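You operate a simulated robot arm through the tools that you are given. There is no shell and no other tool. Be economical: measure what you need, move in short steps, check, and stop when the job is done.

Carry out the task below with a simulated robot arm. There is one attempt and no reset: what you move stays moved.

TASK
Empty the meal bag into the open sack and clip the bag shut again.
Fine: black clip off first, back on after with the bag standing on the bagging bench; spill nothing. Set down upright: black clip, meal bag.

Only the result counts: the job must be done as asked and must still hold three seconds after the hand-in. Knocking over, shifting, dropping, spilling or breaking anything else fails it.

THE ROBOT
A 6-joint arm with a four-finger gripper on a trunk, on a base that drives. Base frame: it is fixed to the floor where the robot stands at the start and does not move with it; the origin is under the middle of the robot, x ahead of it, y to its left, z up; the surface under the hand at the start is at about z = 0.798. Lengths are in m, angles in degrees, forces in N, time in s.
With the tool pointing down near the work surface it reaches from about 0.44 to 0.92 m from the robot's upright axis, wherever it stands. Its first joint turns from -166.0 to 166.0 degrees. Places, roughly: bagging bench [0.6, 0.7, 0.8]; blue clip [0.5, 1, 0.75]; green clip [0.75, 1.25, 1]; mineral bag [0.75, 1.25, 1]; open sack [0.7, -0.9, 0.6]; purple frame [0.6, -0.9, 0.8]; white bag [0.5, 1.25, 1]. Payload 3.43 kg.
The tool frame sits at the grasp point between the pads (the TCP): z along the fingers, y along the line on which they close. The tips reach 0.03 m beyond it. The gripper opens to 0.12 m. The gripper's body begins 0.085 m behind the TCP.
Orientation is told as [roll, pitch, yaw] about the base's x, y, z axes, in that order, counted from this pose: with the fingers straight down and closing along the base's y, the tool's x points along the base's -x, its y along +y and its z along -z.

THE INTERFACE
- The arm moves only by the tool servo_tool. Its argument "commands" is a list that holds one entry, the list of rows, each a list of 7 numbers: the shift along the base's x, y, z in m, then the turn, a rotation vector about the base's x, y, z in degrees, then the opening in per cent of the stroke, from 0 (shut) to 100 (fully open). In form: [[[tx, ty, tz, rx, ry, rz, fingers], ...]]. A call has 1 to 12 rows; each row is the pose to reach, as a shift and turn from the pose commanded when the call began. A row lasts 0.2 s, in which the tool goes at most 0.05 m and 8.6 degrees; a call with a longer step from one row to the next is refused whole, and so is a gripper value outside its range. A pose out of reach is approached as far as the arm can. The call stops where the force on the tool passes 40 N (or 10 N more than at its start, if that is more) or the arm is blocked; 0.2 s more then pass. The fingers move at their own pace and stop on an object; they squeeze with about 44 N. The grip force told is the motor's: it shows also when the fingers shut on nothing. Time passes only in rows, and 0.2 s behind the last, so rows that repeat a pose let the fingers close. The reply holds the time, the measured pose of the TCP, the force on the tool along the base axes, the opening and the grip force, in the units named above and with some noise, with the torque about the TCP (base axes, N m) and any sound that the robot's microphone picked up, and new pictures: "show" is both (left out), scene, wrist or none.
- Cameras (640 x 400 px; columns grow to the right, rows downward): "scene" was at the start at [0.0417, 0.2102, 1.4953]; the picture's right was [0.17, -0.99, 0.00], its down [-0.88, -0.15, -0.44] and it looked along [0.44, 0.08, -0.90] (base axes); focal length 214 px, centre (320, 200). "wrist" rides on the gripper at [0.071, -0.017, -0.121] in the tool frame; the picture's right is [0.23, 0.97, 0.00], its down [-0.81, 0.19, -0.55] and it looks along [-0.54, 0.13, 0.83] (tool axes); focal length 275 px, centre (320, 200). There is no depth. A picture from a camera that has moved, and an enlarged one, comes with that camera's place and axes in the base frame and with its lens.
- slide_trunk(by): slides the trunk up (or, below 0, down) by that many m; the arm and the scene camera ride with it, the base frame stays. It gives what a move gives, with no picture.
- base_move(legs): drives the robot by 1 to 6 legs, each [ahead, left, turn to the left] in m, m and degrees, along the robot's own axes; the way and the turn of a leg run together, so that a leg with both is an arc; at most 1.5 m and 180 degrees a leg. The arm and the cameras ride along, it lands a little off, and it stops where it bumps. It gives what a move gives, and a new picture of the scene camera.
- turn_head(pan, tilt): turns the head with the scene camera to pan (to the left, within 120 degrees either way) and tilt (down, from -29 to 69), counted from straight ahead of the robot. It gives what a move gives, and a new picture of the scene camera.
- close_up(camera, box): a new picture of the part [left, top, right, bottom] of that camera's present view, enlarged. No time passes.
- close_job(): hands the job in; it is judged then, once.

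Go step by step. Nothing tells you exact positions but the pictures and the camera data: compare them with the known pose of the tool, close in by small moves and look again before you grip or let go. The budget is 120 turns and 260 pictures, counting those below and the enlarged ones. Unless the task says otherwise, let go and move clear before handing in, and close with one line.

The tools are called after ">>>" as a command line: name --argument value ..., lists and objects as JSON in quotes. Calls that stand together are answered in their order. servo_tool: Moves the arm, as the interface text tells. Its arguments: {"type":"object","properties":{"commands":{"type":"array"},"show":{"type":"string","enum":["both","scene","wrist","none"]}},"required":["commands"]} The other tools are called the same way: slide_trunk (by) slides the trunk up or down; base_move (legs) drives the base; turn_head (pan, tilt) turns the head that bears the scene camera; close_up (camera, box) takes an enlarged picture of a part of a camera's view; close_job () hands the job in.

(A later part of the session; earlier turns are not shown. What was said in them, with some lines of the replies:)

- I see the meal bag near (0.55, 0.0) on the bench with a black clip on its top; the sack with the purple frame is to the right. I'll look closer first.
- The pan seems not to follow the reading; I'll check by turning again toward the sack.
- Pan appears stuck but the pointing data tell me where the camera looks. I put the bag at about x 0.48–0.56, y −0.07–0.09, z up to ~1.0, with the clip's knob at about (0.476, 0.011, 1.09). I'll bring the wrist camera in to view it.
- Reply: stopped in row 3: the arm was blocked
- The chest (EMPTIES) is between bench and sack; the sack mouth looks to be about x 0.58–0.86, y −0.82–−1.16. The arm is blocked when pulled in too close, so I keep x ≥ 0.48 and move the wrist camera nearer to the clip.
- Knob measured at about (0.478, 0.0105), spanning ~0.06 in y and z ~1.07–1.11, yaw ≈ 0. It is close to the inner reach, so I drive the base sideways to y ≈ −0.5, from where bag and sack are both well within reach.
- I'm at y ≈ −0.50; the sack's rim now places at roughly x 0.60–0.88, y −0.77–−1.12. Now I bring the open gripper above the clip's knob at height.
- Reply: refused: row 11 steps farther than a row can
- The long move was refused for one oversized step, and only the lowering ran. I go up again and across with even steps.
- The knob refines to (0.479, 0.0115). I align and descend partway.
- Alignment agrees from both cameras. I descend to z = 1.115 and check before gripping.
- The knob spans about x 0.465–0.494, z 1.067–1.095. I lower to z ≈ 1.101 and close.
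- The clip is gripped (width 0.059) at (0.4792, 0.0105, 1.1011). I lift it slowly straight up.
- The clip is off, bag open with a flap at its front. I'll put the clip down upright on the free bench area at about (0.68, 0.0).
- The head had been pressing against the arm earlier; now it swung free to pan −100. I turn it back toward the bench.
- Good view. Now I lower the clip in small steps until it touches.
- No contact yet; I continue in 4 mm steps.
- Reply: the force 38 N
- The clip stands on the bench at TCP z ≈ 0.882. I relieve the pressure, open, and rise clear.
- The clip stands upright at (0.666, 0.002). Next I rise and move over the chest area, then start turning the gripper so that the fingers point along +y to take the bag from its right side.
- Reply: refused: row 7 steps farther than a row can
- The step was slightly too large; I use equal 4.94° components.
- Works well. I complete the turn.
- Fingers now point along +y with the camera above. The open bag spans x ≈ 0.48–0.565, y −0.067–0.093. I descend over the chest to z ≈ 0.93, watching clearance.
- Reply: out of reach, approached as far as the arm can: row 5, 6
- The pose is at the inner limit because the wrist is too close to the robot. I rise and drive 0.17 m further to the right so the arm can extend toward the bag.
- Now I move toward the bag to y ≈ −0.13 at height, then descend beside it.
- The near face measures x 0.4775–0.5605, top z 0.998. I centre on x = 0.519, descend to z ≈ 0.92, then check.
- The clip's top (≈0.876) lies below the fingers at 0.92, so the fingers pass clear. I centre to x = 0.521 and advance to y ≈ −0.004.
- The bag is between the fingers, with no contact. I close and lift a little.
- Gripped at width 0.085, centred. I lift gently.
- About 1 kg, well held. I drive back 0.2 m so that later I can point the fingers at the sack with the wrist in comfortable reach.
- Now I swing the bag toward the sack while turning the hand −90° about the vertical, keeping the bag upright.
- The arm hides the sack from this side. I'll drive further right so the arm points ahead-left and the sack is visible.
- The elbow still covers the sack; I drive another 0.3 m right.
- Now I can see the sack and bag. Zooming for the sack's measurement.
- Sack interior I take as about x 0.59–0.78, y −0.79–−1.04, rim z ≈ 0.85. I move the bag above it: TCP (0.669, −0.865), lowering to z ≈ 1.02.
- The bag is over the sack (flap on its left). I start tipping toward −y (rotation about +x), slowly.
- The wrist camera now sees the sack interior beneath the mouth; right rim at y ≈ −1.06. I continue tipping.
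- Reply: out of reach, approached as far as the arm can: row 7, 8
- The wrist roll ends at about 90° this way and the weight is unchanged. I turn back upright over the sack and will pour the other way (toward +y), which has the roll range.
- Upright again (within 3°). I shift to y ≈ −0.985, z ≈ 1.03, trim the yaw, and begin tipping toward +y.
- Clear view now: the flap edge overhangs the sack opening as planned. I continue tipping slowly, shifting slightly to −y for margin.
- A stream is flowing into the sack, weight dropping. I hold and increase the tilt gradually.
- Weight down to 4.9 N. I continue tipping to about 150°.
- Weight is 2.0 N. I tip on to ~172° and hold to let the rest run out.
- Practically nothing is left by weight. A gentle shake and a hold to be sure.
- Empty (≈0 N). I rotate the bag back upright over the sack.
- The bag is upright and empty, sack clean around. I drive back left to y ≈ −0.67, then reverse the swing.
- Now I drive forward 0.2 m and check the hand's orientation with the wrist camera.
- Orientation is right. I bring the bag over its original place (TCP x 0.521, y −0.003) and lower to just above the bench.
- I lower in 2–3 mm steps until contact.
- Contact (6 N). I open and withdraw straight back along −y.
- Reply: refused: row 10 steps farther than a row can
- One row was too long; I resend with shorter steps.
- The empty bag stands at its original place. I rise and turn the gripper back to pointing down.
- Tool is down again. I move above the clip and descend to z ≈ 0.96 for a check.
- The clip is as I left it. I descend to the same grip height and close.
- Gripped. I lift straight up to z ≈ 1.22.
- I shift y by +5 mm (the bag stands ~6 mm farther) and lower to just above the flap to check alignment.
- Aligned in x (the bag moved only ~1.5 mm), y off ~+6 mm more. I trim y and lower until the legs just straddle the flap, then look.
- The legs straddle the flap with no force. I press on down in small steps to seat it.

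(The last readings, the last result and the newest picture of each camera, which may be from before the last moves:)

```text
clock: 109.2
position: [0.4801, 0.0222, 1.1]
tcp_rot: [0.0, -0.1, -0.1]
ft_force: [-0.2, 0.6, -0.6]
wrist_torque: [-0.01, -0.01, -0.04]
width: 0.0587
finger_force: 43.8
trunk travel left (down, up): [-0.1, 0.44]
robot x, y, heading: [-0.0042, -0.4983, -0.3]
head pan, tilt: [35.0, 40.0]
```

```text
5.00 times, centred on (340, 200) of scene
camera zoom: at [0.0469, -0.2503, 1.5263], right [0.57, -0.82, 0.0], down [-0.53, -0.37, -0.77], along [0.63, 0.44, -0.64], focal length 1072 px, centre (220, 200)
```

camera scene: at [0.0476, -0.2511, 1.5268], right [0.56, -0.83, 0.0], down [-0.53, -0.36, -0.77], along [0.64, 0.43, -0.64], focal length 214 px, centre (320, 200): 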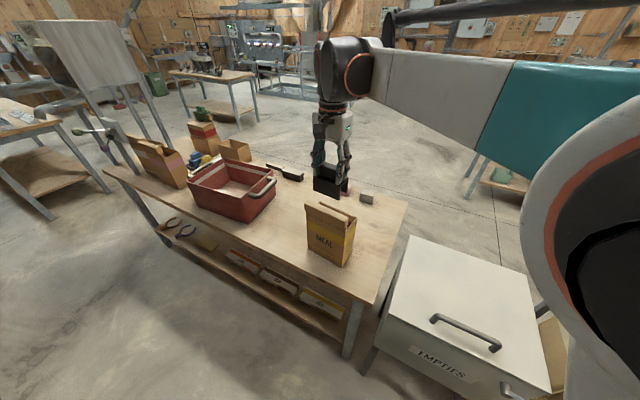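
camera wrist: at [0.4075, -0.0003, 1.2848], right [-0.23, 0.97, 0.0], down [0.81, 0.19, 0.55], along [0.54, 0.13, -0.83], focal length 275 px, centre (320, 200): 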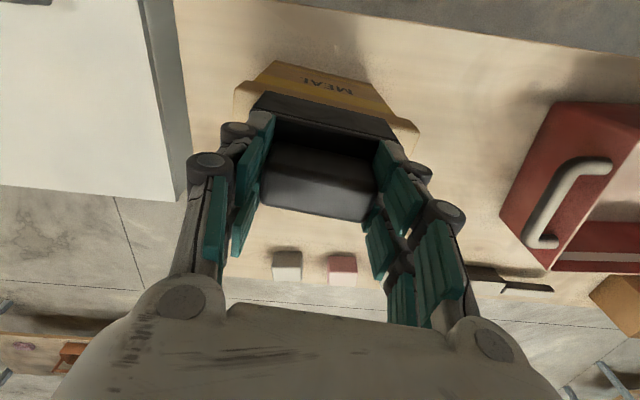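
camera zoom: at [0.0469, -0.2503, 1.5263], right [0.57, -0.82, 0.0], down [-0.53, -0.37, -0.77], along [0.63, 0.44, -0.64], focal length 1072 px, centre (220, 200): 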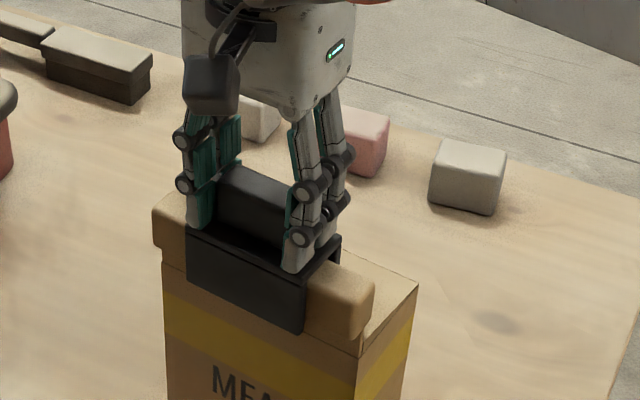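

The bag now shows closed. I lower a few more millimetres to make sure it's fully seated.

>>> servo_tool --commands '[[[0, 0, -0.002, 0, 0, 0, 0], [0, 0, -0.004, 0, 0, 0, 0], [0, 0, -0.005, 0, 0, 0, 0], [0, 0, -0.005, 0, 0, 0, 0]]]' --show "none"

```text
clock: 110.2
position: [0.4793, 0.0208, 1.0954]
tcp_rot: [0.0, 0.0, -0.1]
ft_force: [-1.2, 1.8, 17.5]
wrist_torque: [0.03, -0.12, 0.01]
width: 0.0586
finger_force: 43.8
trunk travel left (down, up): [-0.1, 0.44]
robot x, y, heading: [-0.0057, -0.5004, 0.0]
head pan, tilt: [35.0, 40.0]
```

Seated (17 N). I ease the pressure, open, and rise.

>>> servo_tool --commands '[[[0, 0, 0.0015, 0, 0, 0, 0], [0, 0, 0.0015, 0, 0, 0, 60], [0, 0, 0.0015, 0, 0, 0, 100], [0, 0, 0.0015, 0, 0, 0, 100], [0, 0, 0.0015, 0, 0, 0, 100], [0, 0, 0.02, 0, 0, 0, 100], [0, 0, 0.06, 0, 0, 0, 100], [0, 0, 0.1, 0, 0, 0, 100], [0.02, -0.03, 0.13, 0, 0, 0, 100], [0.04, -0.07, 0.14, 0, 0, 0, 100], [0.05, -0.115, 0.14, 0, 0, 0, 100]]]' --show "both"

>>> close_up --camera "scene" --box '[290, 150, 410, 270]'

```text
clock: 112.7
position: [0.531, -0.0925, 1.2344]
tcp_rot: [0.0, 0.0, -0.2]
ft_force: [-0.8, 0.4, -1.3]
wrist_torque: [-0.03, 0.01, 0.01]
width: 0.1201
finger_force: 0.0
trunk travel left (down, up): [-0.1, 0.44]
robot x, y, heading: [-0.0046, -0.4987, 0.1]
head pan, tilt: [35.0, 40.0]
camera scene: at [0.0612, -0.2695, 1.5376], right [0.33, -0.94, 0.0], down [-0.51, -0.18, -0.84], along [0.79, 0.28, -0.54], focal length 214 px, centre (320, 200)
camera wrist: at [0.459, -0.1086, 1.3557], right [-0.23, 0.97, 0.0], down [0.81, 0.19, 0.55], along [0.54, 0.13, -0.83], focal length 275 px, centre (320, 200)
```

scene: 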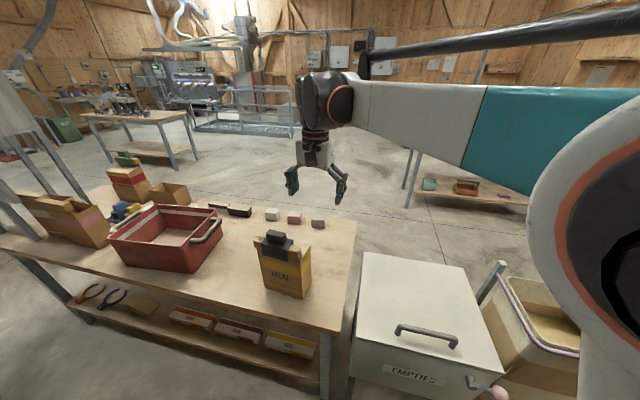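
wrist: 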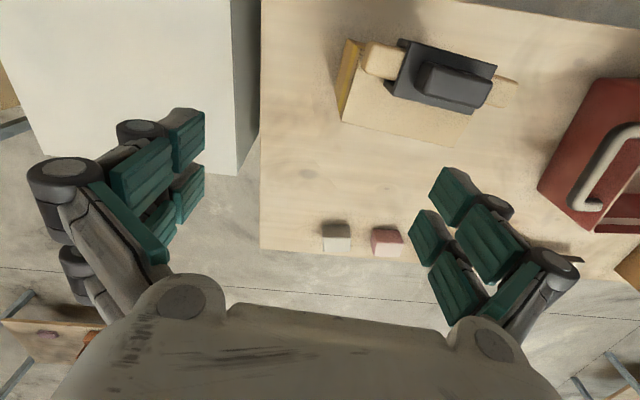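

```text
3.33 times, centred on (350, 210) of scene
camera zoom: at [0.0612, -0.2695, 1.5376], right [0.33, -0.94, 0.0], down [-0.51, -0.18, -0.84], along [0.79, 0.28, -0.54], focal length 715 px, centre (220, 167)
```

zoom: 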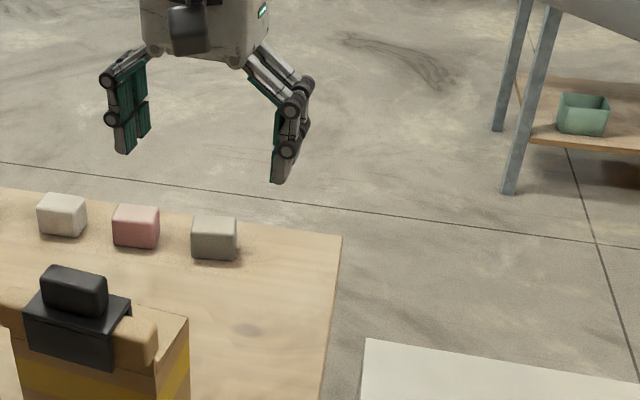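

The bag stands upright on the bench with the clip seated on it, and the hand is clear, so I'm handing in.

>>> close_job

```text
The job is handed in.
```

The meal bag is emptied into the open sack and stands upright on the bagging bench about 1 cm from its original spot, with the black clip seated back on it; I saw no spill and nothing else moved.
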